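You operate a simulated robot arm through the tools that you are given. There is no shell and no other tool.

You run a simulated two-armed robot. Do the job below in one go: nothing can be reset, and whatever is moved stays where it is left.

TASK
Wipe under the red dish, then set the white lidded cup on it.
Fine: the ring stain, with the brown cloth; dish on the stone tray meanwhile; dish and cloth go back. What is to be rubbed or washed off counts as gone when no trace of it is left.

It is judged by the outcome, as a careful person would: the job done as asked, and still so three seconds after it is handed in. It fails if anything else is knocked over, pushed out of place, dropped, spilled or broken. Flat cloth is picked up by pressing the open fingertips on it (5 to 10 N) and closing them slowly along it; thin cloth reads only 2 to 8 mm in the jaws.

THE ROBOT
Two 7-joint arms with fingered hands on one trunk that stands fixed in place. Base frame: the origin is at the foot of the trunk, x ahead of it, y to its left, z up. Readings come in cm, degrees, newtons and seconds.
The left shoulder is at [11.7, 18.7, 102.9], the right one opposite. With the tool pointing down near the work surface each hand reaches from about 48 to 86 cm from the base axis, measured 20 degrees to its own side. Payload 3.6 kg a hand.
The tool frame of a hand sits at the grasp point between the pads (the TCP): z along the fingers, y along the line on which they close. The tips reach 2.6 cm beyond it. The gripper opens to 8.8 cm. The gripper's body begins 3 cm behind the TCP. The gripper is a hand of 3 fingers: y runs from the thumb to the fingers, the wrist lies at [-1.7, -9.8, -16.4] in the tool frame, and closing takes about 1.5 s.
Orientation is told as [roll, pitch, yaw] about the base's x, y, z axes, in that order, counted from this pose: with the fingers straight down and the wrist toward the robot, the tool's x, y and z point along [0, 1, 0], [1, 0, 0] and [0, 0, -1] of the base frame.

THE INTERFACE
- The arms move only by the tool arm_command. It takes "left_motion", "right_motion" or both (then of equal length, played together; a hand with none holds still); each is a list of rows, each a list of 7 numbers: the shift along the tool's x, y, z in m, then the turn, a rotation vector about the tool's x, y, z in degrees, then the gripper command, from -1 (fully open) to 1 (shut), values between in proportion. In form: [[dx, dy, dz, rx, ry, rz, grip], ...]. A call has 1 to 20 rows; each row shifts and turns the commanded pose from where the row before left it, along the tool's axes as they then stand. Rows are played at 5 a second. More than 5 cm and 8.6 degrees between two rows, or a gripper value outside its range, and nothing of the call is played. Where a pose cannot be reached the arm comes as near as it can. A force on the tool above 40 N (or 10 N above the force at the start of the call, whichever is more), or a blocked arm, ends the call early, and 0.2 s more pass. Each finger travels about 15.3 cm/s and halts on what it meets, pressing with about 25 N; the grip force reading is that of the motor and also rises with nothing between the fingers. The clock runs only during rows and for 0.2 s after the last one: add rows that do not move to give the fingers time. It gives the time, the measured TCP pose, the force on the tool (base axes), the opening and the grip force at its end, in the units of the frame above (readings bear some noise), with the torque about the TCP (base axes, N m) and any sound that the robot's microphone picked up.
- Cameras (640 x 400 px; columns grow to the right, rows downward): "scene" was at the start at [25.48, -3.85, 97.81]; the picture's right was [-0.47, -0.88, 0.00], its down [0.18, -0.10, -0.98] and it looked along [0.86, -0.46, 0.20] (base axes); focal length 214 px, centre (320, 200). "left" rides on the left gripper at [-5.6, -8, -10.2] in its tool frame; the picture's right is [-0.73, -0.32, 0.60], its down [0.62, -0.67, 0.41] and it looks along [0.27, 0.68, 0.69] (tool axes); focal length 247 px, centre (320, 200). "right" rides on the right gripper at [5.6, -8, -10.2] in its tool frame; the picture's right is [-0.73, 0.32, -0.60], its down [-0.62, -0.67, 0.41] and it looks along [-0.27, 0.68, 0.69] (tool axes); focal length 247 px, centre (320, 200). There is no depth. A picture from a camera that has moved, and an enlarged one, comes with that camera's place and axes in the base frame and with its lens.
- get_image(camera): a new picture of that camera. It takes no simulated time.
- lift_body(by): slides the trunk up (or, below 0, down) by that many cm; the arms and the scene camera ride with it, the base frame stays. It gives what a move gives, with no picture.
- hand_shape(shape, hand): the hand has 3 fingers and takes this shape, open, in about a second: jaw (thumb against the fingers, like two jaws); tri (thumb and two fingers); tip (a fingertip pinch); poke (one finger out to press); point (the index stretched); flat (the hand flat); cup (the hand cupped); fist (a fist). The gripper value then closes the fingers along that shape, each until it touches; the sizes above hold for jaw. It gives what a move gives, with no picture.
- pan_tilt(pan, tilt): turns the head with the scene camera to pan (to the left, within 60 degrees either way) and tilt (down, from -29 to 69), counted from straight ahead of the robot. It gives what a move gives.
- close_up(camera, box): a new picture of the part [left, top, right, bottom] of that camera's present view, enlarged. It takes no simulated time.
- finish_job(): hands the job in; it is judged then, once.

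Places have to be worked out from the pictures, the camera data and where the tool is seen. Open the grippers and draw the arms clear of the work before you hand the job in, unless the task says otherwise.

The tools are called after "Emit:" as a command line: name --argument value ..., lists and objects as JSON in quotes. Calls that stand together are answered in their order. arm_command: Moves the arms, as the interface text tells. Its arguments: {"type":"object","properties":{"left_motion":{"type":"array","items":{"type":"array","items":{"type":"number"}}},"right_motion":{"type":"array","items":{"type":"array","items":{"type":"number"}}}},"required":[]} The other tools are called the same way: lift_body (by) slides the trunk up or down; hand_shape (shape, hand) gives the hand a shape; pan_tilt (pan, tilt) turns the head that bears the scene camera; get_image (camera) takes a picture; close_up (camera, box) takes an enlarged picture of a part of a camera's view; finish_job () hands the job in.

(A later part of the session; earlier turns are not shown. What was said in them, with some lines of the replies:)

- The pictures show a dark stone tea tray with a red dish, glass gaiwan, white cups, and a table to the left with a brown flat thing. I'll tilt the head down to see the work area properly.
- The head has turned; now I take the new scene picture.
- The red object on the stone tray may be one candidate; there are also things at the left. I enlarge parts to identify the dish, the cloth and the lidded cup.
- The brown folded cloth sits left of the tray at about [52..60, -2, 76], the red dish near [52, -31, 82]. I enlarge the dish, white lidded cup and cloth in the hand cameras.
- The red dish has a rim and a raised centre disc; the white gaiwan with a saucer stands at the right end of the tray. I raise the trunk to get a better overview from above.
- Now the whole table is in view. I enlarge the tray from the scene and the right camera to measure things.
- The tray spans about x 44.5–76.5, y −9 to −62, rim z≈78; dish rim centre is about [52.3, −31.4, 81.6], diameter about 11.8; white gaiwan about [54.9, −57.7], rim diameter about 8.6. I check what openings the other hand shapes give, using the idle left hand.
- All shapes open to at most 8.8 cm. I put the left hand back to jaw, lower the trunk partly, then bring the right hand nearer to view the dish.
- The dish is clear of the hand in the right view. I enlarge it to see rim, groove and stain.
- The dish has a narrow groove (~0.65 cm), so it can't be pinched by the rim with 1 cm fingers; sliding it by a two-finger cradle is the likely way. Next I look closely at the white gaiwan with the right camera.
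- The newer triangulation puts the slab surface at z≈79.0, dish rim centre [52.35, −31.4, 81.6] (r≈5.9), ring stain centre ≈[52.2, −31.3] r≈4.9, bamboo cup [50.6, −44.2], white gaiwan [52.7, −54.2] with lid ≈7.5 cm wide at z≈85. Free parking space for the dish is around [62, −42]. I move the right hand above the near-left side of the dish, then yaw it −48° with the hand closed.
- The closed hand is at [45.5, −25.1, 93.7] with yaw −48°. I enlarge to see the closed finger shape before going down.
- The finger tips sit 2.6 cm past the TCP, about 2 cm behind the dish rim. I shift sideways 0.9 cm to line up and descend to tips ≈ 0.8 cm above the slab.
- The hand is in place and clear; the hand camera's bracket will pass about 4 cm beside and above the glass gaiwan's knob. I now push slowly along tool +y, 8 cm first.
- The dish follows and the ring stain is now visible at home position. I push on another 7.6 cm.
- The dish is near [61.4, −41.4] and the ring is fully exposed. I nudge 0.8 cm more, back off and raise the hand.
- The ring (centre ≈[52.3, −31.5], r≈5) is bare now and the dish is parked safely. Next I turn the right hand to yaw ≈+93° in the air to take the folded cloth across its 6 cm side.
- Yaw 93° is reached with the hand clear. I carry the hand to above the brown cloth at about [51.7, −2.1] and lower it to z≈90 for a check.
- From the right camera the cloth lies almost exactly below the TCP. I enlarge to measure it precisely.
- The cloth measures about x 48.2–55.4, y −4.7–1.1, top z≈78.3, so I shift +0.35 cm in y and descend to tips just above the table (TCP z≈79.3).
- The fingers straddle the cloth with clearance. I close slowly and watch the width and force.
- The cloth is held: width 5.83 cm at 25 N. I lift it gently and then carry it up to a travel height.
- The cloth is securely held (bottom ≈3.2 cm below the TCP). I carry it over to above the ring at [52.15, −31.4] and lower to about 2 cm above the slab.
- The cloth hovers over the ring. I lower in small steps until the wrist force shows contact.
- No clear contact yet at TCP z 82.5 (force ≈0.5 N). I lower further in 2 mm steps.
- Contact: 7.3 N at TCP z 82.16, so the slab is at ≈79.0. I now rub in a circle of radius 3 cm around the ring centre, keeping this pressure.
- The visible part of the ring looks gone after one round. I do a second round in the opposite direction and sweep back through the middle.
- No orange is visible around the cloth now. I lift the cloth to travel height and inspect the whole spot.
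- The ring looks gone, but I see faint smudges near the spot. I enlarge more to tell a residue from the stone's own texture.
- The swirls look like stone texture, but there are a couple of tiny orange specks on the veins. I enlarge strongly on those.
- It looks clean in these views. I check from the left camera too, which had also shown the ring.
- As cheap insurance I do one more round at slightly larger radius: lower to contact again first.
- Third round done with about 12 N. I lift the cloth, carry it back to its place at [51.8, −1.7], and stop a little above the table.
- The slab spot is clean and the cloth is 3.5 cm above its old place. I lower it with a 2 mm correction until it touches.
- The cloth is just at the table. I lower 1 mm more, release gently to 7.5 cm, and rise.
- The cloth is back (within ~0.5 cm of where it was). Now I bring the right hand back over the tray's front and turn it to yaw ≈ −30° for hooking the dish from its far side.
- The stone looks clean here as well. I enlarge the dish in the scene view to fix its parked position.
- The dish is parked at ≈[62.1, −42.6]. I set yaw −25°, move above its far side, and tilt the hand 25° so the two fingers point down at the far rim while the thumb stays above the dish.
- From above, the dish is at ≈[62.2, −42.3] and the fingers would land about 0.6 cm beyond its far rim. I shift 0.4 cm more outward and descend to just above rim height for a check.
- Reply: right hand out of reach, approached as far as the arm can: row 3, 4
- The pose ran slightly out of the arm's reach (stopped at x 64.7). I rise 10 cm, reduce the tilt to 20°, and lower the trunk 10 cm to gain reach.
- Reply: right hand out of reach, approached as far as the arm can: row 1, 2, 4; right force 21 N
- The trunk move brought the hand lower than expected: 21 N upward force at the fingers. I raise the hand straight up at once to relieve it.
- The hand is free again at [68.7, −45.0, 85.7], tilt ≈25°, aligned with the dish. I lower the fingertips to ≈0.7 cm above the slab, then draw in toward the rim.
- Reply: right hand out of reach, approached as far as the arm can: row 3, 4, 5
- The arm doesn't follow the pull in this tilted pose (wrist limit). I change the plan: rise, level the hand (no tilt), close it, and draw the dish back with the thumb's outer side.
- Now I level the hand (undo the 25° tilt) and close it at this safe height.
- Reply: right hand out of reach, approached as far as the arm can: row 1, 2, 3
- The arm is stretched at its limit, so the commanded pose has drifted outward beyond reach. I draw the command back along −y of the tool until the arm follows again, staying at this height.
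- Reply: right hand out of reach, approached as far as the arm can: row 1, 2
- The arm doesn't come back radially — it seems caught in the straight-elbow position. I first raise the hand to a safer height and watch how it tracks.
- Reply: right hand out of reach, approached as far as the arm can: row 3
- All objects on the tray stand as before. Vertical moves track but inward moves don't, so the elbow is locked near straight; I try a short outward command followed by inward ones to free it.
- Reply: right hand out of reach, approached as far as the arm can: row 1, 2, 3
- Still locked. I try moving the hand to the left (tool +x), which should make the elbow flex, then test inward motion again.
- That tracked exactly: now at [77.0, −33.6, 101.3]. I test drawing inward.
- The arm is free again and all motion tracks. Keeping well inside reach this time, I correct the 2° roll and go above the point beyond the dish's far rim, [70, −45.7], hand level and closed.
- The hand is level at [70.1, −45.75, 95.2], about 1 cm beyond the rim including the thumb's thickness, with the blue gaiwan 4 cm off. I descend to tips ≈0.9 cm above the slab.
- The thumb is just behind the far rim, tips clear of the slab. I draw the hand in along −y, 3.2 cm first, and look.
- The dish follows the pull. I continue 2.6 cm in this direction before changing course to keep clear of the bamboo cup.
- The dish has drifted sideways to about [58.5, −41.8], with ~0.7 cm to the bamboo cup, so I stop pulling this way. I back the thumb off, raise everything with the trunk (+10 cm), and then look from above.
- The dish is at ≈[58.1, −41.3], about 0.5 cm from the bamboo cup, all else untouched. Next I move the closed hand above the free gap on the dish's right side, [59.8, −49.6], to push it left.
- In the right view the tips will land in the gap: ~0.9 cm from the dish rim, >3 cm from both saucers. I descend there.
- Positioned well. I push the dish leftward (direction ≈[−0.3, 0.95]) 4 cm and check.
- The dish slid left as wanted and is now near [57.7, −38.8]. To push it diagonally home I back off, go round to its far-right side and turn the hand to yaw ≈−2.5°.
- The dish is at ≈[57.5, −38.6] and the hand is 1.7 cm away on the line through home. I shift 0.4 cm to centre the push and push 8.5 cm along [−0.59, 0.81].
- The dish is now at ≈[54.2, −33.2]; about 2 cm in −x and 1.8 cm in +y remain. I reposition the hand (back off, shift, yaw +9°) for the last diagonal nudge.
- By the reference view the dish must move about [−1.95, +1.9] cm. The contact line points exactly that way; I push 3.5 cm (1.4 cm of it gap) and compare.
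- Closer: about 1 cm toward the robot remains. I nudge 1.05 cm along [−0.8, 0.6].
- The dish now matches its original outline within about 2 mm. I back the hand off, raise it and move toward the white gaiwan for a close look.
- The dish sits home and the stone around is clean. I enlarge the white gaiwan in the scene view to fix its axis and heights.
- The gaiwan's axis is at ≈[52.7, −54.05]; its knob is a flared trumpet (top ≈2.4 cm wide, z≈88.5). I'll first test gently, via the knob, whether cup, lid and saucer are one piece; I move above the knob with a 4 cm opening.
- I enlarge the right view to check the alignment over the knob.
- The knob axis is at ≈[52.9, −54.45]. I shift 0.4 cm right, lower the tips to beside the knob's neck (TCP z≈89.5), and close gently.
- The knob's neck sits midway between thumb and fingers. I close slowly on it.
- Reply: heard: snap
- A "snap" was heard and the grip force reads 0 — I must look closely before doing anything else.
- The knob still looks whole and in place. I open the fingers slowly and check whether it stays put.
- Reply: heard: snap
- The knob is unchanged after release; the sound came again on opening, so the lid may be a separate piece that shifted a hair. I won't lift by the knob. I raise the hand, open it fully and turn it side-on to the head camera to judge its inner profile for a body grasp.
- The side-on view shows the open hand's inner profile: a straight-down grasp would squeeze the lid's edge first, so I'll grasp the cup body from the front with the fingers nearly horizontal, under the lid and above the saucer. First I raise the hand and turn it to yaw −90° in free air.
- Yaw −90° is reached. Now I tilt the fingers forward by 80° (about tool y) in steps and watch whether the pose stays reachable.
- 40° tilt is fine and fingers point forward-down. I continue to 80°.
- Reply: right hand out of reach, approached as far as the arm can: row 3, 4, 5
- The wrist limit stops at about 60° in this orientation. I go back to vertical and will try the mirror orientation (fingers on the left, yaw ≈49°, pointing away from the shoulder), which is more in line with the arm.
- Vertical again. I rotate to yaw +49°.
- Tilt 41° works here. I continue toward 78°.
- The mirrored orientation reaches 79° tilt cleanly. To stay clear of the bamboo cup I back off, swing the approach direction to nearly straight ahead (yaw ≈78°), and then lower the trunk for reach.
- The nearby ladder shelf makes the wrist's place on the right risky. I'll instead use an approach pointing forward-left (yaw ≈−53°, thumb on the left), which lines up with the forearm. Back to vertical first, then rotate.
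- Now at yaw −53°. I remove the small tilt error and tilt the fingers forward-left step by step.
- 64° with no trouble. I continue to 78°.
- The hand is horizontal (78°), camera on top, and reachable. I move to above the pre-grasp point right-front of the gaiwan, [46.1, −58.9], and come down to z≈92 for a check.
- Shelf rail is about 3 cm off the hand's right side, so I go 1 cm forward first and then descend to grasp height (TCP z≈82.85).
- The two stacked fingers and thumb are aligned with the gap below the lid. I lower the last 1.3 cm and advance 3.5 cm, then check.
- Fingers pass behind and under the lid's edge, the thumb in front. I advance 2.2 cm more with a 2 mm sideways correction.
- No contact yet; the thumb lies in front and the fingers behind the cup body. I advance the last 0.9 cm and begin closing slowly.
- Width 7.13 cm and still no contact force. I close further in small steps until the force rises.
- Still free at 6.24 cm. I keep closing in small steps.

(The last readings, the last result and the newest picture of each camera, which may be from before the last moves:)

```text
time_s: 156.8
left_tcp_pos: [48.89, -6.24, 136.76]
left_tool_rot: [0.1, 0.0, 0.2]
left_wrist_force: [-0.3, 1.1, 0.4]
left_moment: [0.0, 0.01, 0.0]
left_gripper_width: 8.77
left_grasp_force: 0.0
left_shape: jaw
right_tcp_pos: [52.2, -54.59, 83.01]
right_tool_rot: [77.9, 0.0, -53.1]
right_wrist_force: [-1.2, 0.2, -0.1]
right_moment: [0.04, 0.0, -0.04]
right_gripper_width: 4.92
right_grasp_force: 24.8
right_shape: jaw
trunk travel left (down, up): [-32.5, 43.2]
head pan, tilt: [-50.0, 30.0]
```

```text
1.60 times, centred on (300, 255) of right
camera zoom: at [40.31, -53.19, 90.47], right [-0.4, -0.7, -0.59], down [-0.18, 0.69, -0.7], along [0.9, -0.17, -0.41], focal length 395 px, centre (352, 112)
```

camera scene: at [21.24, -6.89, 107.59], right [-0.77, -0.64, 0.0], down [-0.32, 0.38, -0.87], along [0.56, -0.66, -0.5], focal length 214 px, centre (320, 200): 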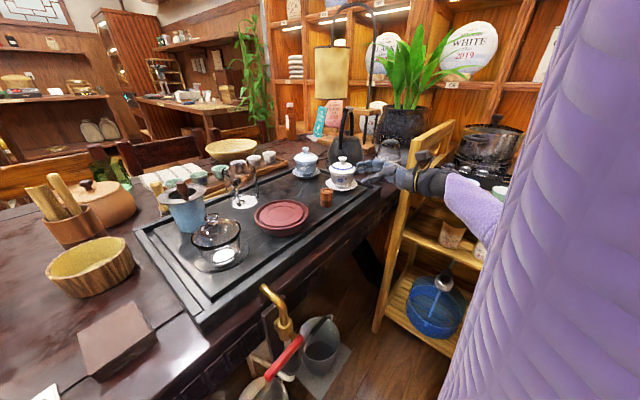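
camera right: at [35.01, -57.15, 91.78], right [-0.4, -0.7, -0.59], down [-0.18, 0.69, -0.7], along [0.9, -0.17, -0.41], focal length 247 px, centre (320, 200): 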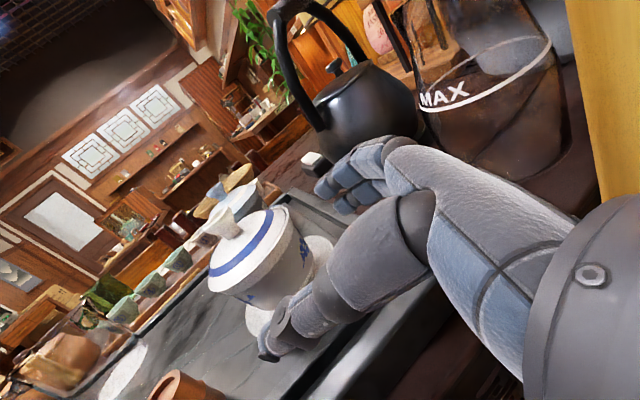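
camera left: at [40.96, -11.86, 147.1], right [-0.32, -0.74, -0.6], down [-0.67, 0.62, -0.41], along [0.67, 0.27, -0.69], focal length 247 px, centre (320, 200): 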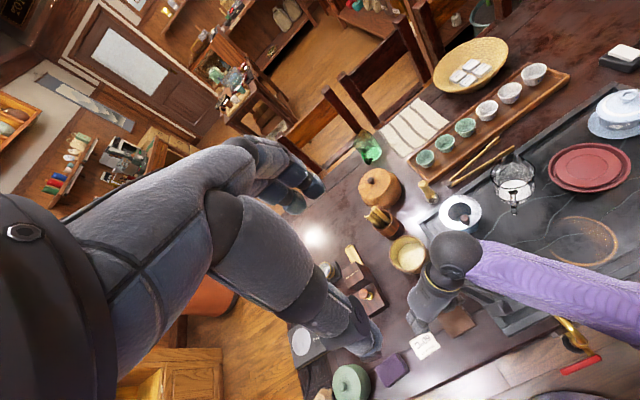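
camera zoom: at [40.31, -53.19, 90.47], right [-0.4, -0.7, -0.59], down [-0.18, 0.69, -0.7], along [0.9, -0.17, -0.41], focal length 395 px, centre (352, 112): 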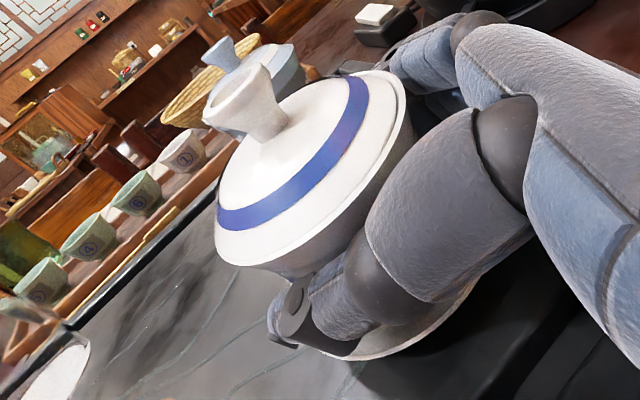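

Gripped: width ≈4.9 cm at 25 N, cup still upright with its lid. I lift slowly by 1.2 cm and check whether lid and saucer come along.

Emit:
arm_command --right_motion '[[0, 0, 0, 0, 0, 0, -0.18], [0.0029, 0, -0.0006, 0, 0, 0, -0.18], [0.0029, 0, -0.0006, 0, 0, 0, -0.18], [0.0029, 0, -0.0006, 0, 0, 0, -0.18], [0.0029, 0, -0.0006, 0, 0, 0, -0.18], [0, 0, 0, 0, 0, 0, -0.18]]'

Emit:
close_up --camera "scene" --box '[320, 140, 400, 200]'

Emit:
close_up --camera "right" --box '[190, 130, 410, 380]'

```text
time_s: 158.2
left_tcp_pos: [48.84, -6.25, 136.84]
left_tool_rot: [0.1, 0.1, 0.1]
left_wrist_force: [-0.2, 0.1, 0.7]
left_moment: [0.01, 0.04, 0.02]
left_gripper_width: 8.79
left_grasp_force: 0.1
left_shape: jaw
right_tcp_pos: [52.2, -54.52, 84.07]
right_tool_rot: [77.8, 0.0, -53.1]
right_wrist_force: [-0.2, 0.0, -2.0]
right_moment: [-0.03, -0.01, -0.02]
right_gripper_width: 5.35
right_grasp_force: 24.3
right_shape: jaw
trunk travel left (down, up): [-32.5, 43.2]
head pan, tilt: [-50.0, 30.0]
```

```text
6.67 times, centred on (360, 170) of scene
camera zoom: at [21.25, -6.9, 107.59], right [-0.77, -0.64, 0.0], down [-0.32, 0.38, -0.87], along [0.56, -0.66, -0.5], focal length 1430 px, centre (53, 400)
```

zoom: 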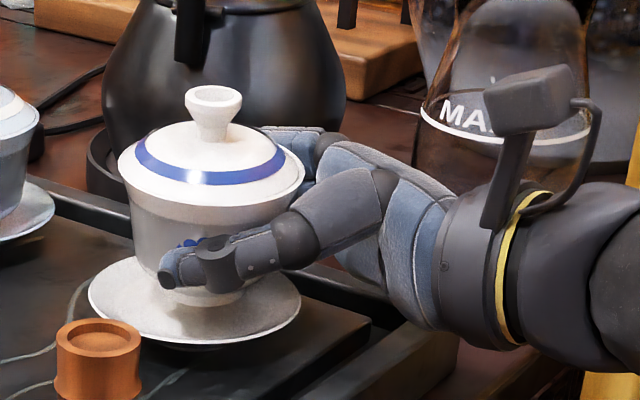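

```text
1.60 times, centred on (300, 255) of right
camera zoom: at [40.35, -53.21, 91.66], right [-0.4, -0.7, -0.59], down [-0.18, 0.69, -0.7], along [0.9, -0.17, -0.41], focal length 395 px, centre (352, 112)
```

zoom: 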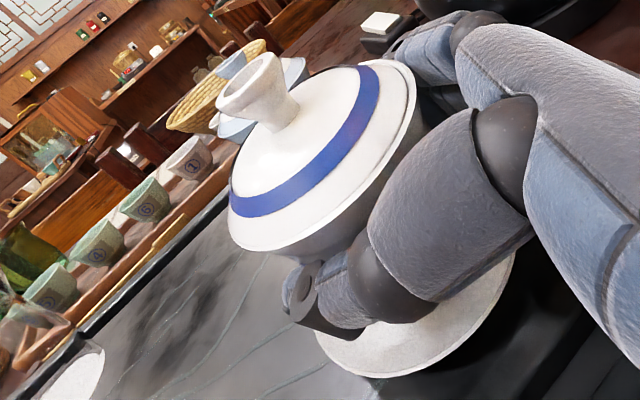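

The cup with its lid came up; the saucer stays, about 2 N of weight. I raise it a further 7.5 cm, slowly and level.

Emit:
arm_command --right_motion '[[0.0098, 0, -0.0021, 0, 0, 0, -0.15], [0.0118, 0, -0.0025, 0, 0, 0, -0.15], [0.0118, 0, -0.0025, 0, 0, 0, -0.15], [0.0118, 0, -0.0025, 0, 0, 0, -0.15], [0.0118, 0, -0.0025, 0, 0, 0, -0.15], [0.0118, 0, -0.0025, 0, 0, 0, -0.15], [0.0069, 0, -0.0015, 0, 0, 0, -0.15], [0, 0, 0, 0, 0, 0, -0.15]]'

Emit:
close_up --camera "scene" --box '[310, 110, 430, 200]'

Emit:
get_image --camera "right"

```text
time_s: 160.0
left_tcp_pos: [48.84, -6.32, 136.9]
left_tool_rot: [-0.1, 0.0, 0.1]
left_wrist_force: [0.0, 0.2, -0.1]
left_moment: [0.01, 0.03, 0.01]
left_gripper_width: 8.78
left_grasp_force: 0.0
left_shape: jaw
right_tcp_pos: [52.22, -54.53, 91.87]
right_tool_rot: [77.8, -0.1, -53.2]
right_wrist_force: [0.8, -0.1, -1.2]
right_moment: [-0.02, -0.04, 0.04]
right_gripper_width: 5.27
right_grasp_force: 24.9
right_shape: jaw
trunk travel left (down, up): [-32.5, 43.2]
head pan, tilt: [-50.0, 30.0]
```

```text
4.44 times, centred on (370, 155) of scene
camera zoom: at [21.25, -6.9, 107.59], right [-0.77, -0.64, 0.0], down [-0.32, 0.38, -0.87], along [0.56, -0.66, -0.5], focal length 953 px, centre (98, 400)
```

zoom: 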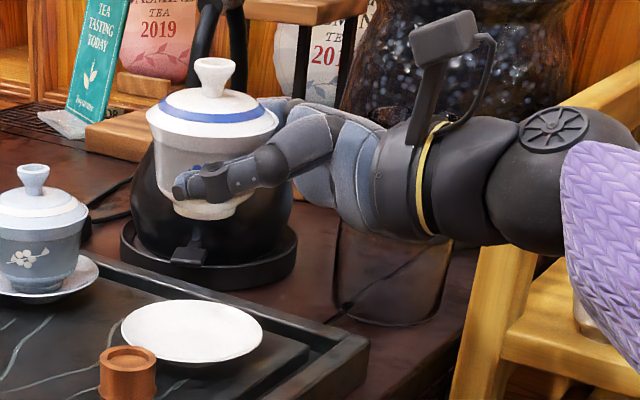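

```text
taken
camera right: at [40.35, -53.21, 99.38], right [-0.4, -0.7, -0.59], down [-0.18, 0.69, -0.7], along [0.9, -0.17, -0.41], focal length 247 px, centre (320, 200)
```

right: 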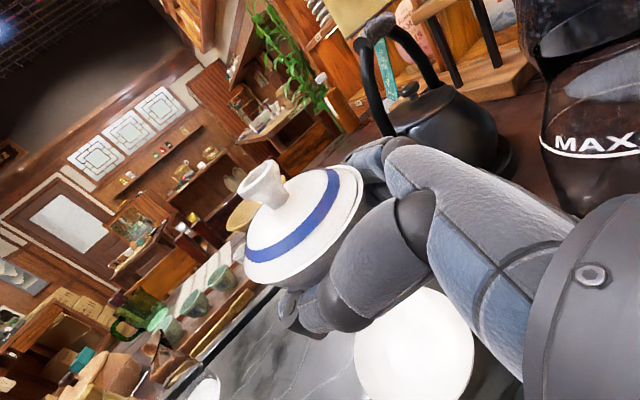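

The cup hangs upright with its lid, bottom about 3.75 cm below the TCP. I carry it level toward the dish at this height, first half.

Emit:
arm_command --right_motion '[[0.0009, -0.0059, 0.0041, 0, 0, 0, -0.15], [0.00176, -0.01176, 0.00825, 0, 0, 0, -0.15], [0.00176, -0.01176, 0.00825, 0, 0, 0, -0.15], [0.00176, -0.01176, 0.00825, 0, 0, 0, -0.15], [0.00176, -0.01176, 0.00825, 0, 0, 0, -0.15], [0.00176, -0.01176, 0.00825, 0, 0, 0, -0.15], [0.00176, -0.01176, 0.00825, 0, 0, 0, -0.15], [0.00176, -0.01176, 0.00825, 0, 0, 0, -0.15], [0.0009, -0.0059, 0.0041, 0, 0, 0, -0.15], [0, 0, 0, 0, 0, 0, -0.15]]'

Emit:
get_image --camera "scene"

```text
time_s: 162.2
left_tcp_pos: [49.01, -6.18, 136.85]
left_tool_rot: [0.1, 0.0, 0.2]
left_wrist_force: [0.8, -0.1, -0.1]
left_moment: [0.0, -0.03, 0.0]
left_gripper_width: 8.77
left_grasp_force: 0.2
left_shape: jaw
right_tcp_pos: [51.9, -42.86, 91.88]
right_tool_rot: [77.8, 0.0, -53.2]
right_wrist_force: [0.1, 0.2, -1.1]
right_moment: [0.04, -0.01, 0.02]
right_gripper_width: 5.26
right_grasp_force: 25.1
right_shape: jaw
trunk travel left (down, up): [-32.5, 43.2]
head pan, tilt: [-50.0, 30.0]
```

```text
taken
camera scene: at [21.25, -6.9, 107.59], right [-0.77, -0.64, 0.0], down [-0.32, 0.38, -0.87], along [0.56, -0.66, -0.5], focal length 214 px, centre (320, 200)
```

scene: 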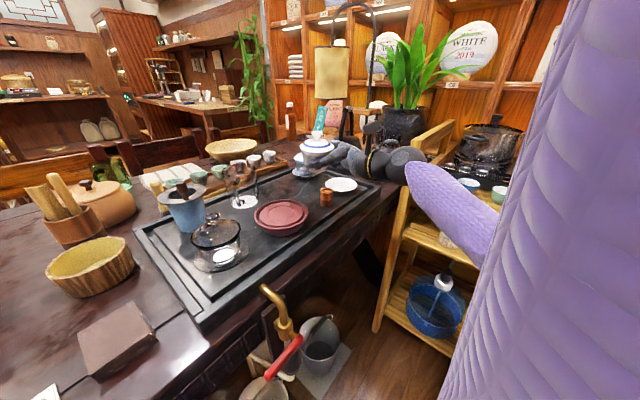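

Halfway, cup level and steady. I carry it the second half to above the dish centre.

Emit:
arm_command --right_motion '[[0.0009, -0.0059, 0.0041, 0, 0, 0, -0.15], [0.00176, -0.01176, 0.00825, 0, 0, 0, -0.15], [0.00176, -0.01176, 0.00825, 0, 0, 0, -0.15], [0.00176, -0.01176, 0.00825, 0, 0, 0, -0.15], [0.00176, -0.01176, 0.00825, 0, 0, 0, -0.15], [0.00176, -0.01176, 0.00825, 0, 0, 0, -0.15], [0.00176, -0.01176, 0.00825, 0, 0, 0, -0.15], [0.00176, -0.01176, 0.00825, 0, 0, 0, -0.15], [0.0009, -0.0053, 0.0036, 0, 0, 0, -0.15], [0, 0, 0, 0, 0, 0, -0.15]]'

Emit:
pan_tilt --pan -30 --tilt 45

Emit:
get_image --camera "scene"

Emit:
get_image --camera "right"

```text
time_s: 164.4
left_tcp_pos: [48.89, -6.25, 136.79]
left_tool_rot: [0.0, 0.0, 0.0]
left_wrist_force: [0.0, -0.1, -0.2]
left_moment: [-0.02, 0.0, 0.0]
left_gripper_width: 8.79
left_grasp_force: 0.1
left_shape: jaw
right_tcp_pos: [51.68, -31.44, 91.88]
right_tool_rot: [77.9, 0.2, -53.2]
right_wrist_force: [-0.2, 0.0, -2.0]
right_moment: [-0.04, -0.04, -0.03]
right_gripper_width: 5.2
right_grasp_force: 25.2
right_shape: jaw
trunk travel left (down, up): [-32.5, 43.2]
head pan, tilt: [-50.0, 30.0]
```

```text
time_s: 165.2
left_tcp_pos: [48.95, -6.25, 136.84]
left_tool_rot: [0.0, -0.1, 0.2]
left_wrist_force: [0.7, 0.4, 0.4]
left_moment: [0.01, -0.02, -0.02]
left_gripper_width: 8.79
left_grasp_force: 0.0
left_shape: jaw
right_tcp_pos: [51.73, -31.43, 91.89]
right_tool_rot: [77.9, 0.0, -53.2]
right_wrist_force: [-0.8, 0.7, -2.2]
right_moment: [0.02, -0.02, 0.02]
right_gripper_width: 5.25
right_grasp_force: 25.6
right_shape: jaw
trunk travel left (down, up): [-32.5, 43.2]
head pan, tilt: [-30.0, 45.0]
```

```text
taken
camera scene: at [22.47, -4.04, 105.33], right [-0.5, -0.87, 0.0], down [-0.61, 0.35, -0.71], along [0.61, -0.35, -0.71], focal length 214 px, centre (320, 200)
```

scene: 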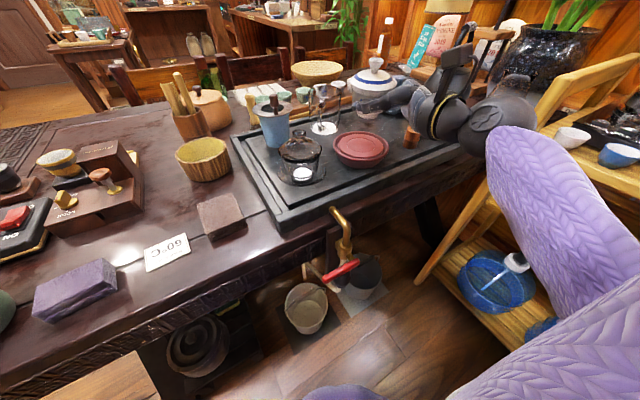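

```text
taken
camera right: at [39.83, -30.13, 99.44], right [-0.4, -0.7, -0.59], down [-0.18, 0.69, -0.7], along [0.9, -0.17, -0.41], focal length 247 px, centre (320, 200)
```

right: 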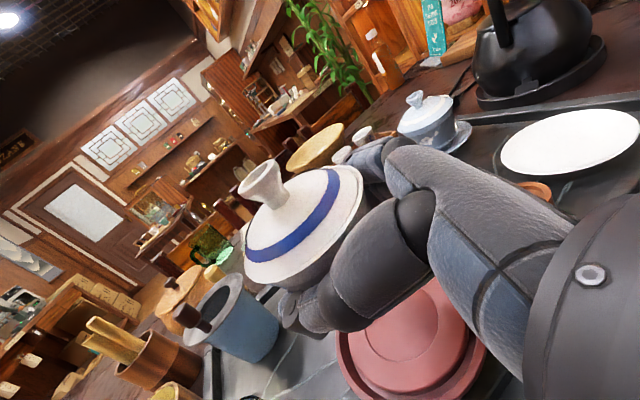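

The cup is over the dish. I enlarge to compare the cup's axis with the dish centre.

Emit:
close_up --camera "scene" --box '[310, 40, 450, 180]'

Emit:
close_up --camera "scene" --box '[320, 115, 410, 180]'

```text
2.86 times, centred on (380, 110) of scene
camera zoom: at [22.47, -4.04, 105.33], right [-0.5, -0.87, 0.0], down [-0.61, 0.35, -0.71], along [0.61, -0.35, -0.71], focal length 613 px, centre (149, 457)
```

zoom: 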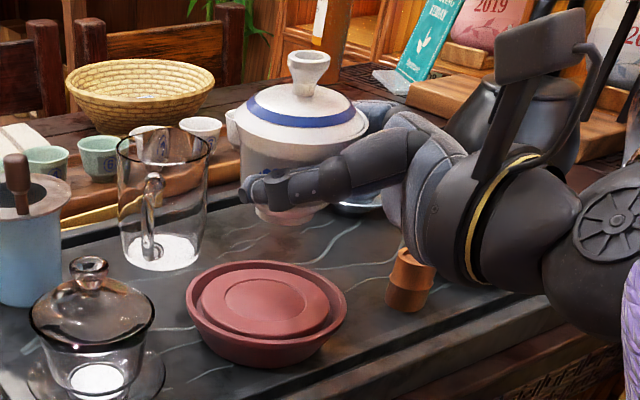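

```text
6.15 times, centred on (365, 148) of scene
camera zoom: at [22.47, -4.04, 105.33], right [-0.5, -0.87, 0.0], down [-0.61, 0.35, -0.71], along [0.61, -0.35, -0.71], focal length 1320 px, centre (43, 523)
```

zoom: 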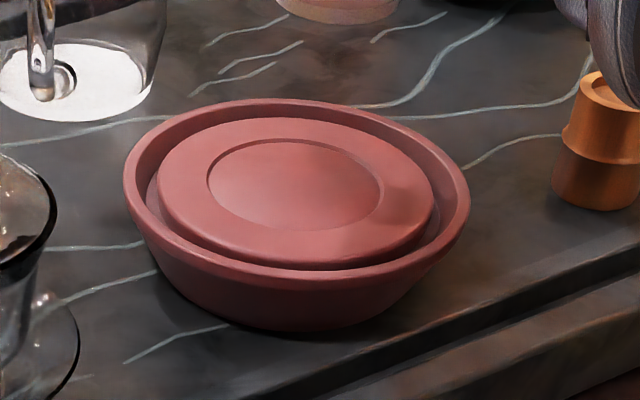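

Dish centre ≈[52.65, −31.5]; the cup's axis is at ≈[52.2, −31.4]. I shift 0.45 cm forward and lower the cup to about 1 cm above the dish.

Emit:
arm_command --right_motion '[[0.0006, 0.0035, 0.0029, 0, 0, 0, -0.15], [-0.0078, 0, 0.0017, 0, 0, 0, -0.15], [-0.01174, 0, 0.0025, 0, 0, 0, -0.15], [-0.01174, 0, 0.0025, 0, 0, 0, -0.15], [-0.01174, 0, 0.0025, 0, 0, 0, -0.15], [-0.0098, 0, 0.0021, 0, 0, 0, -0.15], [0, 0, 0, 0, 0, 0, -0.15]]'

Emit:
close_up --camera "scene" --box '[310, 80, 430, 180]'

Emit:
get_image --camera "right"

```text
time_s: 166.8
left_tcp_pos: [48.95, -6.22, 136.9]
left_tool_rot: [0.0, 0.0, 0.1]
left_wrist_force: [0.4, 0.4, 0.0]
left_moment: [0.02, 0.0, 0.01]
left_gripper_width: 8.79
left_grasp_force: 0.0
left_shape: jaw
right_tcp_pos: [52.09, -31.58, 86.59]
right_tool_rot: [77.9, 0.1, -53.1]
right_wrist_force: [-0.4, -0.6, -1.9]
right_moment: [0.01, -0.02, 0.0]
right_gripper_width: 5.21
right_grasp_force: 24.5
right_shape: jaw
trunk travel left (down, up): [-32.5, 43.2]
head pan, tilt: [-30.0, 45.0]
```

```text
4.00 times, centred on (370, 130) of scene
camera zoom: at [22.47, -4.02, 105.33], right [-0.5, -0.87, 0.0], down [-0.61, 0.35, -0.71], along [0.61, -0.35, -0.71], focal length 858 px, centre (120, 480)
```

zoom: 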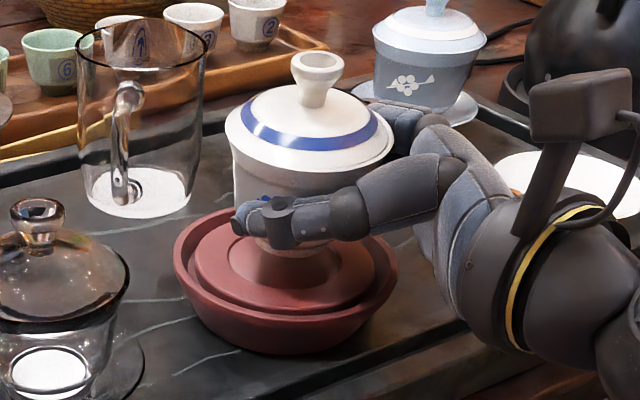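

```text
taken
camera right: at [40.24, -30.19, 94.05], right [-0.4, -0.7, -0.59], down [-0.18, 0.69, -0.7], along [0.9, -0.17, -0.41], focal length 247 px, centre (320, 200)
```

right: 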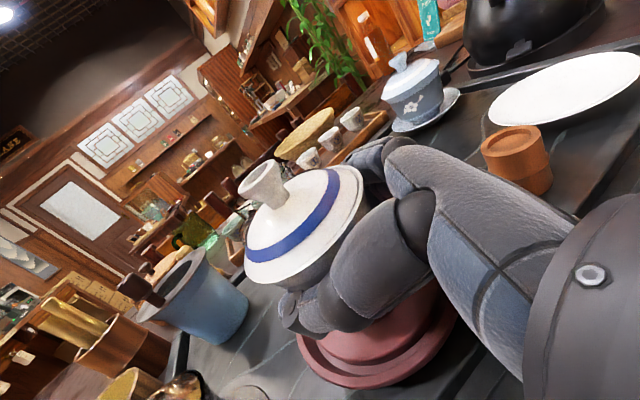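

Knob and dish centre line up (foot would land at the platform's centre). I lower the last centimetre in small steps watching the force.

Emit:
arm_command --right_motion '[[-0.0049, 0, 0.001, 0, 0, 0, -0.15], [-0.0029, 0, 0.0006, 0, 0, 0, -0.15], [-0.0015, 0, 0.0003, 0, 0, 0, -0.15], [0, 0, 0, 0, 0, 0, -0.15]]'

Emit:
close_up --camera "scene" --box '[320, 90, 410, 180]'

```text
time_s: 167.8
left_tcp_pos: [48.97, -6.24, 136.82]
left_tool_rot: [0.0, 0.0, 0.1]
left_wrist_force: [-0.7, -0.3, -0.4]
left_moment: [0.03, 0.01, -0.01]
left_gripper_width: 8.79
left_grasp_force: 0.1
left_shape: jaw
right_tcp_pos: [51.95, -31.57, 85.43]
right_tool_rot: [77.9, -0.1, -53.2]
right_wrist_force: [0.3, 0.0, -1.4]
right_moment: [0.01, -0.01, 0.0]
right_gripper_width: 5.2
right_grasp_force: 25.2
right_shape: jaw
trunk travel left (down, up): [-32.5, 43.2]
head pan, tilt: [-30.0, 45.0]
```

```text
4.44 times, centred on (365, 135) of scene
camera zoom: at [22.47, -4.03, 105.33], right [-0.5, -0.87, 0.0], down [-0.61, 0.35, -0.71], along [0.61, -0.35, -0.71], focal length 953 px, centre (120, 489)
```

zoom: 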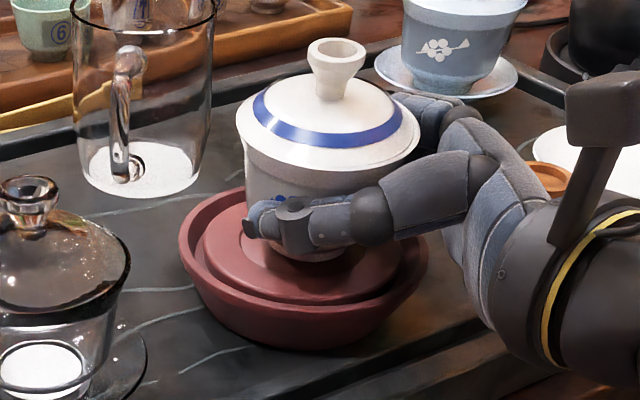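

Not yet touching. I lower in 1.5 mm steps.

Emit:
arm_command --right_motion '[[-0.0015, 0, 0.0003, 0, 0, 0, -0.15], [-0.001, 0, 0.0002, 0, 0, 0, -0.15], [0, 0, 0, 0, 0, 0, -0.15]]'

```text
time_s: 168.6
left_tcp_pos: [48.8, -6.28, 136.92]
left_tool_rot: [0.0, 0.0, 0.2]
left_wrist_force: [0.1, 0.5, -0.6]
left_moment: [-0.02, 0.01, 0.04]
left_gripper_width: 8.82
left_grasp_force: 0.2
left_shape: jaw
right_tcp_pos: [52.09, -31.63, 85.39]
right_tool_rot: [77.8, 0.0, -53.3]
right_wrist_force: [-0.3, -0.6, -0.7]
right_moment: [-0.02, -0.01, -0.03]
right_gripper_width: 5.25
right_grasp_force: 24.8
right_shape: jaw
trunk travel left (down, up): [-32.5, 43.2]
head pan, tilt: [-30.0, 45.0]
```

The weight reading is falling (−0.7 N); nearly seated. One more small step.

Emit:
arm_command --right_motion '[[-0.001, 0, 0.0002, 0, 0, 0, -0.15], [-0.001, 0, 0.0002, 0, 0, 0, -0.15], [0, 0, 0, 0, 0, 0, -0.15]]'

Emit:
close_up --camera "scene" --box '[330, 95, 400, 175]'

```text
time_s: 169.4
left_tcp_pos: [48.92, -6.26, 137.0]
left_tool_rot: [-0.1, 0.0, 0.1]
left_wrist_force: [0.4, 0.0, 0.6]
left_moment: [-0.01, 0.01, -0.02]
left_gripper_width: 8.77
left_grasp_force: 0.1
left_shape: jaw
right_tcp_pos: [52.0, -31.57, 85.1]
right_tool_rot: [77.9, -0.1, -53.2]
right_wrist_force: [0.8, -1.2, 2.3]
right_moment: [0.01, 0.01, 0.0]
right_gripper_width: 5.24
right_grasp_force: 25.0
right_shape: jaw
trunk travel left (down, up): [-32.5, 43.2]
head pan, tilt: [-30.0, 45.0]
```

```text
5.00 times, centred on (365, 135) of scene
camera zoom: at [22.46, -4.02, 105.33], right [-0.5, -0.87, 0.0], down [-0.61, 0.35, -0.71], along [0.61, -0.35, -0.71], focal length 1072 px, centre (95, 525)
```

zoom: 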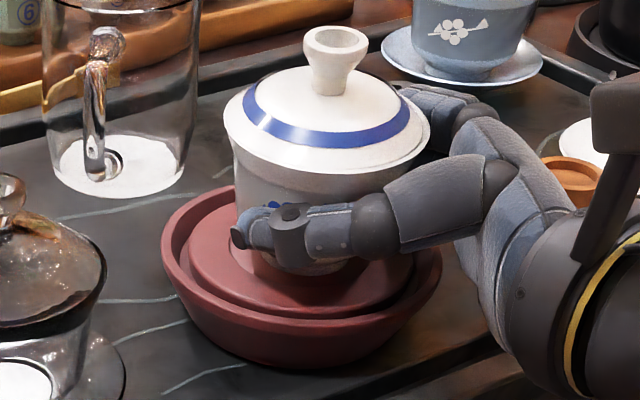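

Contact: +2.3 N, the cup stands on the dish. I release slowly.

Emit:
arm_command --right_motion '[[0, 0, 0, 0, 0, 0, -0.2], [0, 0, 0, 0, 0, 0, -0.25], [0, 0, 0, 0, 0, 0, -0.32], [0, 0, 0, 0, 0, 0, -0.4], [0, 0, 0, 0, 0, 0, -0.5], [0, 0, 0, 0, 0, 0, -0.65], [0, 0, 0, 0, 0, 0, -0.8], [0, 0, 0, 0, 0, 0, -1], [0, 0, 0, 0, 0, 0, -1]]'

Emit:
close_up --camera "scene" --box '[330, 95, 400, 175]'

Emit:
get_image --camera "right"

```text
time_s: 171.4
left_tcp_pos: [48.89, -6.22, 136.83]
left_tool_rot: [0.0, 0.0, 0.1]
left_wrist_force: [0.1, -0.3, -0.7]
left_moment: [0.0, 0.01, -0.02]
left_gripper_width: 8.78
left_grasp_force: 0.0
left_shape: jaw
right_tcp_pos: [52.13, -31.44, 85.19]
right_tool_rot: [77.9, 0.0, -53.1]
right_wrist_force: [0.1, -0.4, -0.1]
right_moment: [-0.01, -0.01, -0.04]
right_gripper_width: 8.78
right_grasp_force: 0.2
right_shape: jaw
trunk travel left (down, up): [-32.5, 43.2]
head pan, tilt: [-30.0, 45.0]
```

```text
5.00 times, centred on (365, 135) of scene
camera zoom: at [22.46, -4.02, 105.33], right [-0.5, -0.87, 0.0], down [-0.61, 0.35, -0.71], along [0.61, -0.35, -0.71], focal length 1072 px, centre (95, 525)
```

zoom: 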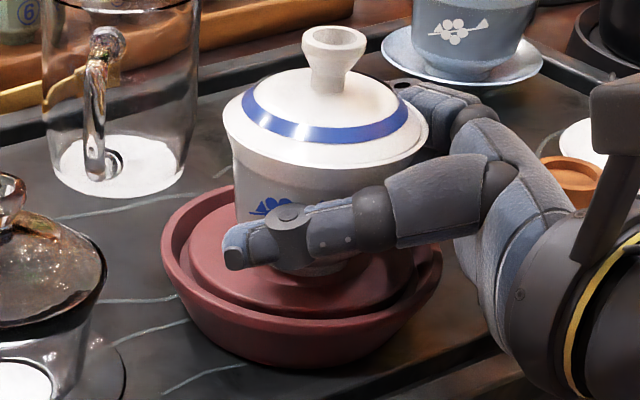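

```text
taken
camera right: at [40.21, -30.21, 92.66], right [-0.4, -0.7, -0.59], down [-0.18, 0.69, -0.7], along [0.9, -0.17, -0.41], focal length 247 px, centre (320, 200)
```

right: 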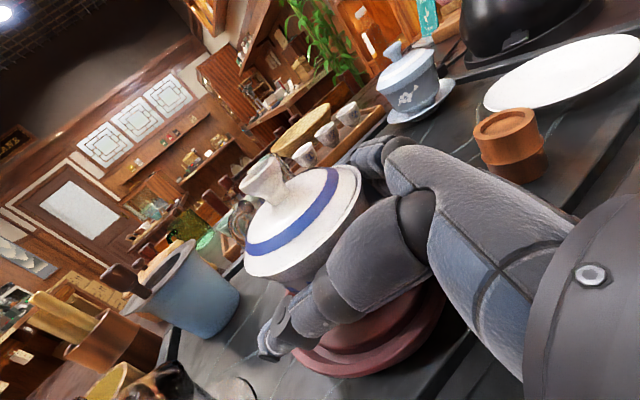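

The cup stands by itself with its lid on. I withdraw the hand straight back along its approach direction.

Emit:
arm_command --right_motion '[[-0.0006, 0, -0.0029, 0, 0, 0, -1], [-0.0012, 0, -0.0059, 0, 0, 0, -1], [-0.0021, 0, -0.0098, 0, 0, 0, -1], [-0.0021, 0, -0.0098, 0, 0, 0, -1], [-0.0021, 0, -0.0098, 0, 0, 0, -1], [-0.0021, 0, -0.0098, 0, 0, 0, -1], [-0.0021, 0, -0.0098, 0, 0, 0, -1], [-0.0021, 0, -0.0098, 0, 0, 0, -1], [0, 0, 0, 0, 0, 0, -1]]'

Emit:
close_up --camera "scene" --box '[310, 80, 450, 180]'

Emit:
get_image --camera "right"

```text
time_s: 173.4
left_tcp_pos: [48.89, -6.31, 136.8]
left_tool_rot: [-0.1, 0.0, 0.1]
left_wrist_force: [0.2, -0.2, 0.3]
left_moment: [0.0, 0.01, 0.03]
left_gripper_width: 8.79
left_grasp_force: 0.0
left_shape: jaw
right_tcp_pos: [46.57, -35.75, 85.15]
right_tool_rot: [77.9, 0.0, -53.3]
right_wrist_force: [0.2, 0.0, 0.0]
right_moment: [-0.02, 0.03, -0.07]
right_gripper_width: 8.76
right_grasp_force: 0.1
right_shape: jaw
trunk travel left (down, up): [-32.5, 43.2]
head pan, tilt: [-30.0, 45.0]
```

```text
4.00 times, centred on (380, 130) of scene
camera zoom: at [22.47, -4.02, 105.33], right [-0.5, -0.87, 0.0], down [-0.61, 0.35, -0.71], along [0.61, -0.35, -0.71], focal length 858 px, centre (80, 480)
```

zoom: 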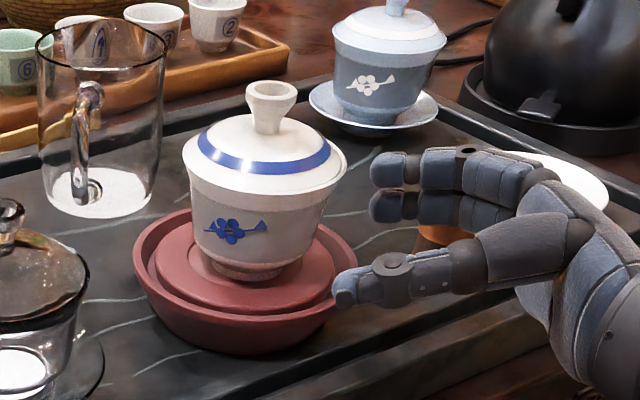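

```text
taken
camera right: at [34.68, -34.4, 92.7], right [-0.4, -0.7, -0.59], down [-0.18, 0.69, -0.7], along [0.9, -0.17, -0.41], focal length 247 px, centre (320, 200)
```

right: 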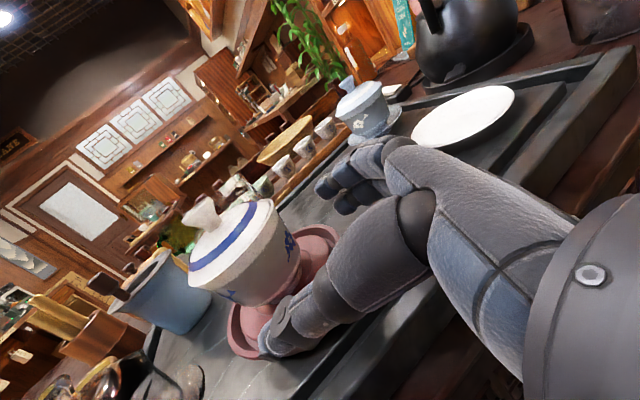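

The gaiwan stands centred on the dish. I raise the hand straight up, clear of everything.

Emit:
arm_command --right_motion '[[0.0147, 0, -0.0031, 0, 0, 0, -1], [0.0293, 0, -0.0062, 0, 0, 0, -1], [0.0293, 0, -0.0062, 0, 0, 0, -1], [0.0293, 0, -0.0062, 0, 0, 0, -1], [0.0293, 0, -0.0062, 0, 0, 0, -1], [0, 0, 0, 0, 0, 0, -1]]'

Emit:
get_image --camera "scene"

Emit:
close_up --camera "scene" --box '[300, 80, 460, 200]'

```text
time_s: 174.8
left_tcp_pos: [48.94, -6.2, 136.91]
left_tool_rot: [0.0, 0.0, 0.0]
left_wrist_force: [0.1, -0.5, -0.2]
left_moment: [0.0, 0.01, 0.01]
left_gripper_width: 8.8
left_grasp_force: 0.0
left_shape: jaw
right_tcp_pos: [46.53, -35.68, 98.49]
right_tool_rot: [77.9, 0.0, -53.2]
right_wrist_force: [0.2, -0.5, 0.1]
right_moment: [-0.02, -0.01, -0.01]
right_gripper_width: 8.79
right_grasp_force: 0.1
right_shape: jaw
trunk travel left (down, up): [-32.5, 43.2]
head pan, tilt: [-30.0, 45.0]
```

```text
taken
camera scene: at [22.46, -4.03, 105.33], right [-0.5, -0.87, 0.0], down [-0.61, 0.35, -0.71], along [0.61, -0.35, -0.71], focal length 214 px, centre (320, 200)
```

scene: 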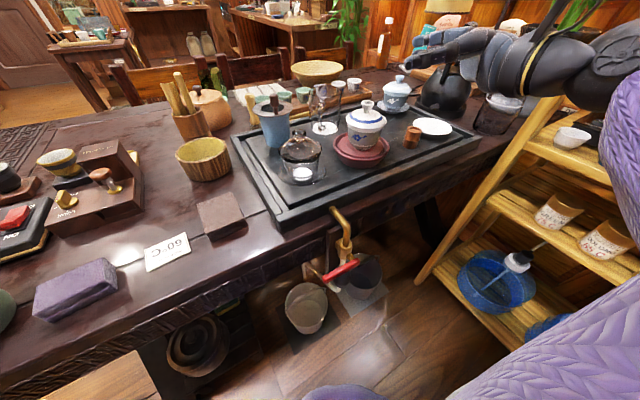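

```text
3.33 times, centred on (380, 140) of scene
camera zoom: at [22.46, -4.03, 105.33], right [-0.5, -0.87, 0.0], down [-0.61, 0.35, -0.71], along [0.61, -0.35, -0.71], focal length 715 px, centre (120, 400)
```

zoom: 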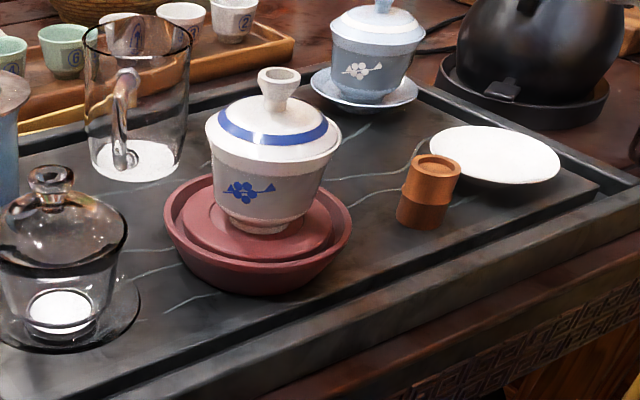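

Everything looks right. I compare with the views from the start: dish place, bamboo cup, cloth.

Emit:
close_up --camera "scene" --box '[270, 90, 470, 215]'

Emit:
close_up --camera "scene" --box '[320, 115, 410, 180]'

Emit:
close_up --camera "scene" --box '[120, 110, 300, 280]'

```text
3.20 times, centred on (370, 152) of scene
camera zoom: at [22.46, -4.03, 105.33], right [-0.5, -0.87, 0.0], down [-0.61, 0.35, -0.71], along [0.61, -0.35, -0.71], focal length 686 px, centre (160, 352)
```

zoom: 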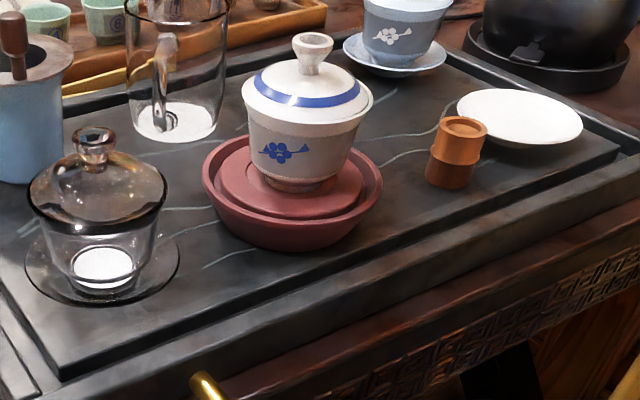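

```text
6.15 times, centred on (365, 148) of scene
camera zoom: at [22.46, -4.03, 105.33], right [-0.5, -0.87, 0.0], down [-0.61, 0.35, -0.71], along [0.61, -0.35, -0.71], focal length 1320 px, centre (43, 523)
```

zoom: 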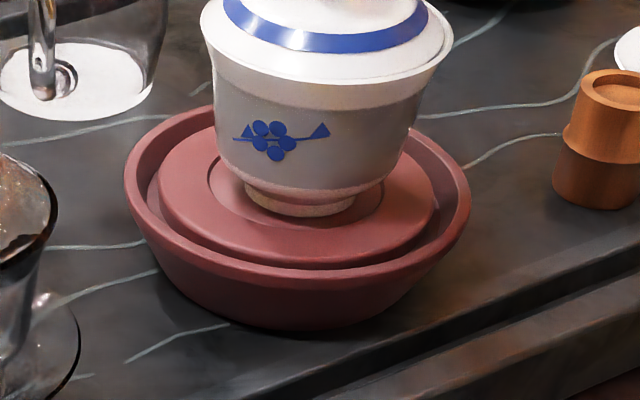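

```text
2.35 times, centred on (210, 195) of scene
camera zoom: at [22.46, -4.03, 105.33], right [-0.5, -0.87, 0.0], down [-0.61, 0.35, -0.71], along [0.61, -0.35, -0.71], focal length 505 px, centre (579, 212)
```

zoom: 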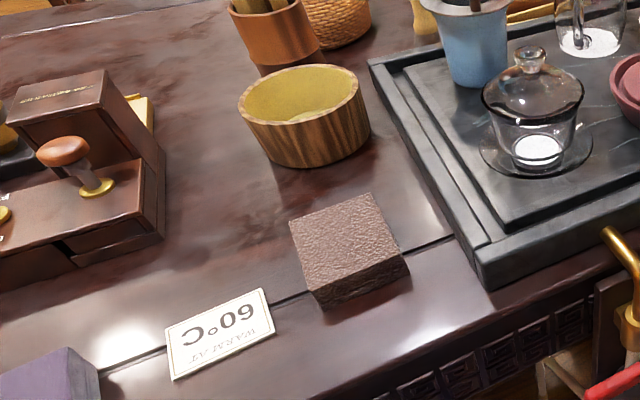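

All is in its place: dish and bamboo cup match the first views, cloth back, stone clean. I raise the right hand, turn it upright and draw it back clear of the work.

Emit:
arm_command --right_motion '[[0.0293, 0, -0.0062, 0, 0, 0, -1], [0.0293, 0, -0.0062, 0, 0, 0, -1], [0.0293, 0, -0.0062, 0, 0, 0, -1], [0, 0, 0, 0, -8, 0, -1], [0, 0, 0, 0, -8, 0, -1], [0, 0, 0, 0, -8, 0, -1], [0, 0, 0, 0, -8, 0, -1], [0, 0, 0, 0, -8, 0, -1], [0, 0, 0, 0, -8, 0, -1], [0, 0, 0, 0, -8, 0, -1], [0, 0, 0, 0, -8, 0, -1], [0, 0, 0, 0, -8, 0, -1], [0, 0, 0, 0, -5.9, 0, -1], [0, 0, 0, 0, 0, 0, -1]]'

Emit:
get_image --camera "scene"

```text
time_s: 177.8
left_tcp_pos: [48.83, -6.37, 136.87]
left_tool_rot: [0.0, -0.1, 0.1]
left_wrist_force: [0.8, -0.5, -0.4]
left_moment: [0.0, -0.01, 0.01]
left_gripper_width: 8.8
left_grasp_force: 0.1
left_shape: jaw
right_tcp_pos: [46.56, -35.73, 107.51]
right_tool_rot: [-0.1, 0.0, -53.3]
right_wrist_force: [0.5, -0.1, 0.3]
right_moment: [0.01, 0.01, 0.03]
right_gripper_width: 8.81
right_grasp_force: 0.1
right_shape: jaw
trunk travel left (down, up): [-32.5, 43.2]
head pan, tilt: [-30.0, 45.0]
```

```text
taken
camera scene: at [22.46, -4.05, 105.33], right [-0.5, -0.87, 0.0], down [-0.61, 0.35, -0.71], along [0.61, -0.35, -0.71], focal length 214 px, centre (320, 200)
```

scene: 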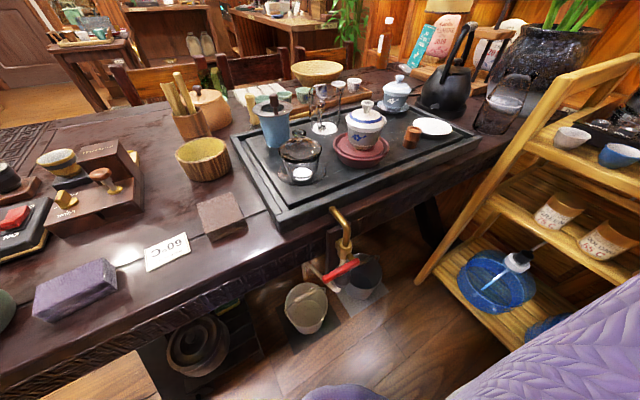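

The work area is clear of objects out of place. I draw the right arm back toward its starting pose with the gripper open.

Emit:
arm_command --right_motion '[[-0.0255, -0.0056, -0.0263, 0, 0, 0, -1], [-0.0255, -0.0056, -0.0263, 0, 0, 0, -1], [-0.0255, -0.0056, -0.0263, 0, 0, 0, -1], [-0.0255, -0.0056, -0.0263, 0, 0, 0, -1], [0, 0, 0, 0, 0, -7.6, -1], [0, 0, 0, 0, 0, -7.6, -1], [0, 0, 0, 0, 0, -7.6, -1], [0, 0, 0, 0, 0, -7.6, -1], [0, 0, 0, 0, 0, -7.6, -1], [0, 0, 0, 0, 0, -7.6, -1], [0, 0, 0, 0, 0, -7.6, -1], [0, 0, 0, 0, 0, 0, -1]]'

Emit:
get_image --camera "right"

Emit:
close_up --camera "scene" --box '[300, 80, 460, 200]'

```text
time_s: 180.4
left_tcp_pos: [48.96, -6.23, 136.86]
left_tool_rot: [0.0, 0.0, 0.1]
left_wrist_force: [1.3, 0.8, -1.0]
left_moment: [-0.03, 0.01, -0.01]
left_gripper_width: 8.77
left_grasp_force: 0.1
left_shape: jaw
right_tcp_pos: [37.08, -39.89, 118.07]
right_tool_rot: [-0.1, 0.1, 0.1]
right_wrist_force: [0.6, 0.2, 0.1]
right_moment: [-0.01, -0.01, 0.0]
right_gripper_width: 8.78
right_grasp_force: 0.1
right_shape: jaw
trunk travel left (down, up): [-32.5, 43.2]
head pan, tilt: [-30.0, 45.0]
```

```text
taken
camera right: at [29.06, -34.15, 128.2], right [0.32, -0.73, 0.6], down [-0.66, -0.62, -0.41], along [0.68, -0.27, -0.69], focal length 247 px, centre (320, 200)
```

right: 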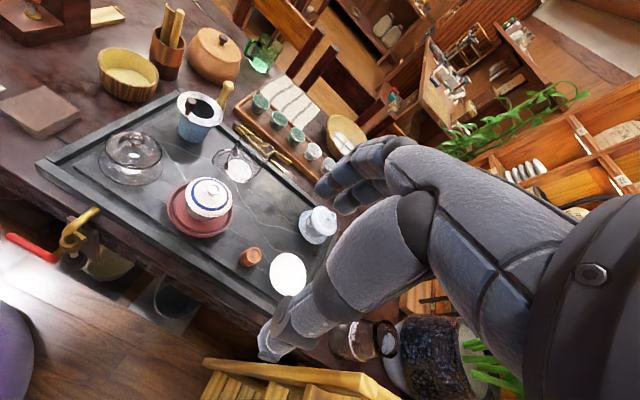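

```text
3.33 times, centred on (380, 140) of scene
camera zoom: at [22.47, -4.02, 105.33], right [-0.5, -0.87, 0.0], down [-0.61, 0.35, -0.71], along [0.61, -0.35, -0.71], focal length 715 px, centre (120, 400)
```

zoom: 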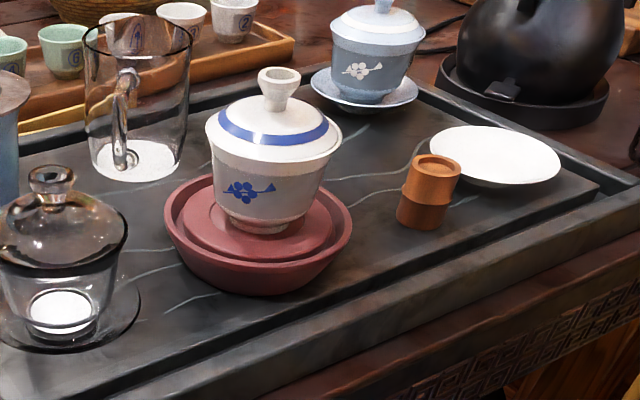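

Both arms are clear and grippers open. One last enlarged look for any trace of the stain around the dish.

Emit:
close_up --camera "right" --box '[130, 150, 290, 270]'

Emit:
close_up --camera "left" --box '[480, 100, 640, 280]'

```text
3.33 times, centred on (210, 210) of right
camera zoom: at [29.06, -34.15, 128.2], right [0.32, -0.73, 0.6], down [-0.66, -0.62, -0.41], along [0.68, -0.27, -0.69], focal length 823 px, centre (687, 167)
```

zoom: 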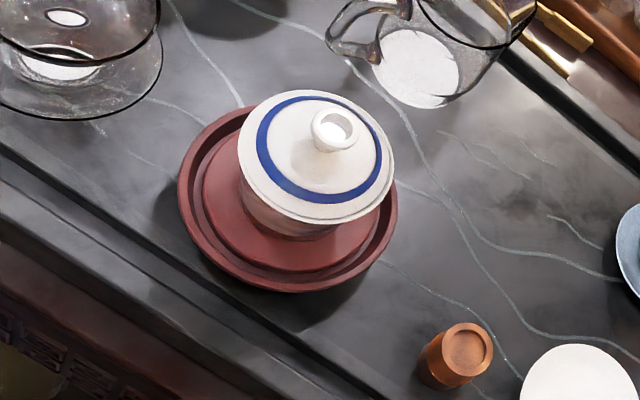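

```text
2.22 times, centred on (560, 190) of left
camera zoom: at [40.96, -11.9, 147.1], right [-0.32, -0.73, -0.6], down [-0.67, 0.62, -0.41], along [0.67, 0.27, -0.69], focal length 549 px, centre (-213, 222)
```

zoom: 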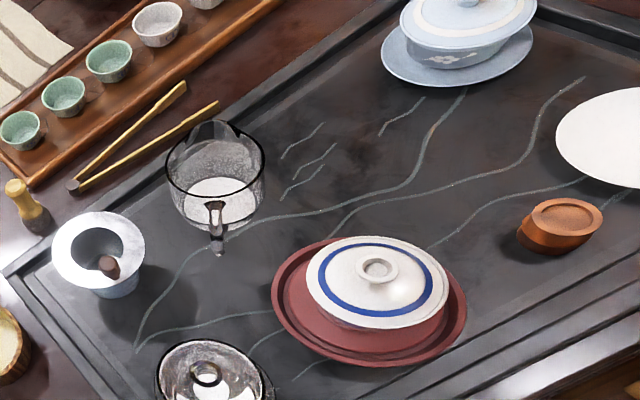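

No trace of the ring is visible, the dish and cloth are back, and the white lidded cup stands on the dish with its lid on. Both arms are clear with open grippers, so I hand the job in.

Emit:
finish_job

```text
The job is handed in.
```

The ring stain is wiped away, the red dish is back in place, and the white lidded cup stands on it with its lid on. The job is handed in.

- **Stain:** I rubbed the spot with the brown cloth in three rounds. I saw no trace of the ring in close-ups of the bare stone afterwards, nor around the dish at the end.
- **Dish:** It was too wide for the gripper, so I slid it across the stone tray to a free spot and back instead of lifting it. It ended about 2–4 mm from where it started.
- **Cloth:** It is back within about 5 mm of its old place.
- **Cup:** The saucer turned out to be a separate piece, so I left it where it was and moved only the cup and lid.
- **Unexplained sound:** A "snap" was heard when I gripped the lid's knob as a test, and again when I let go. I saw no damage and the lid looked seated afterwards, but I can't say what made the sound. I carried the cup by its body instead.
- **Hard press on the tray:** While reaching past the parked dish, the right hand came down lower than intended and read about 21 N, most likely the fingertips on the slab. I raised it at once and nothing appeared to have moved.

The other objects on the tray looked unmoved when I compared them with the first pictures. Both arms are clear with the grippers open.
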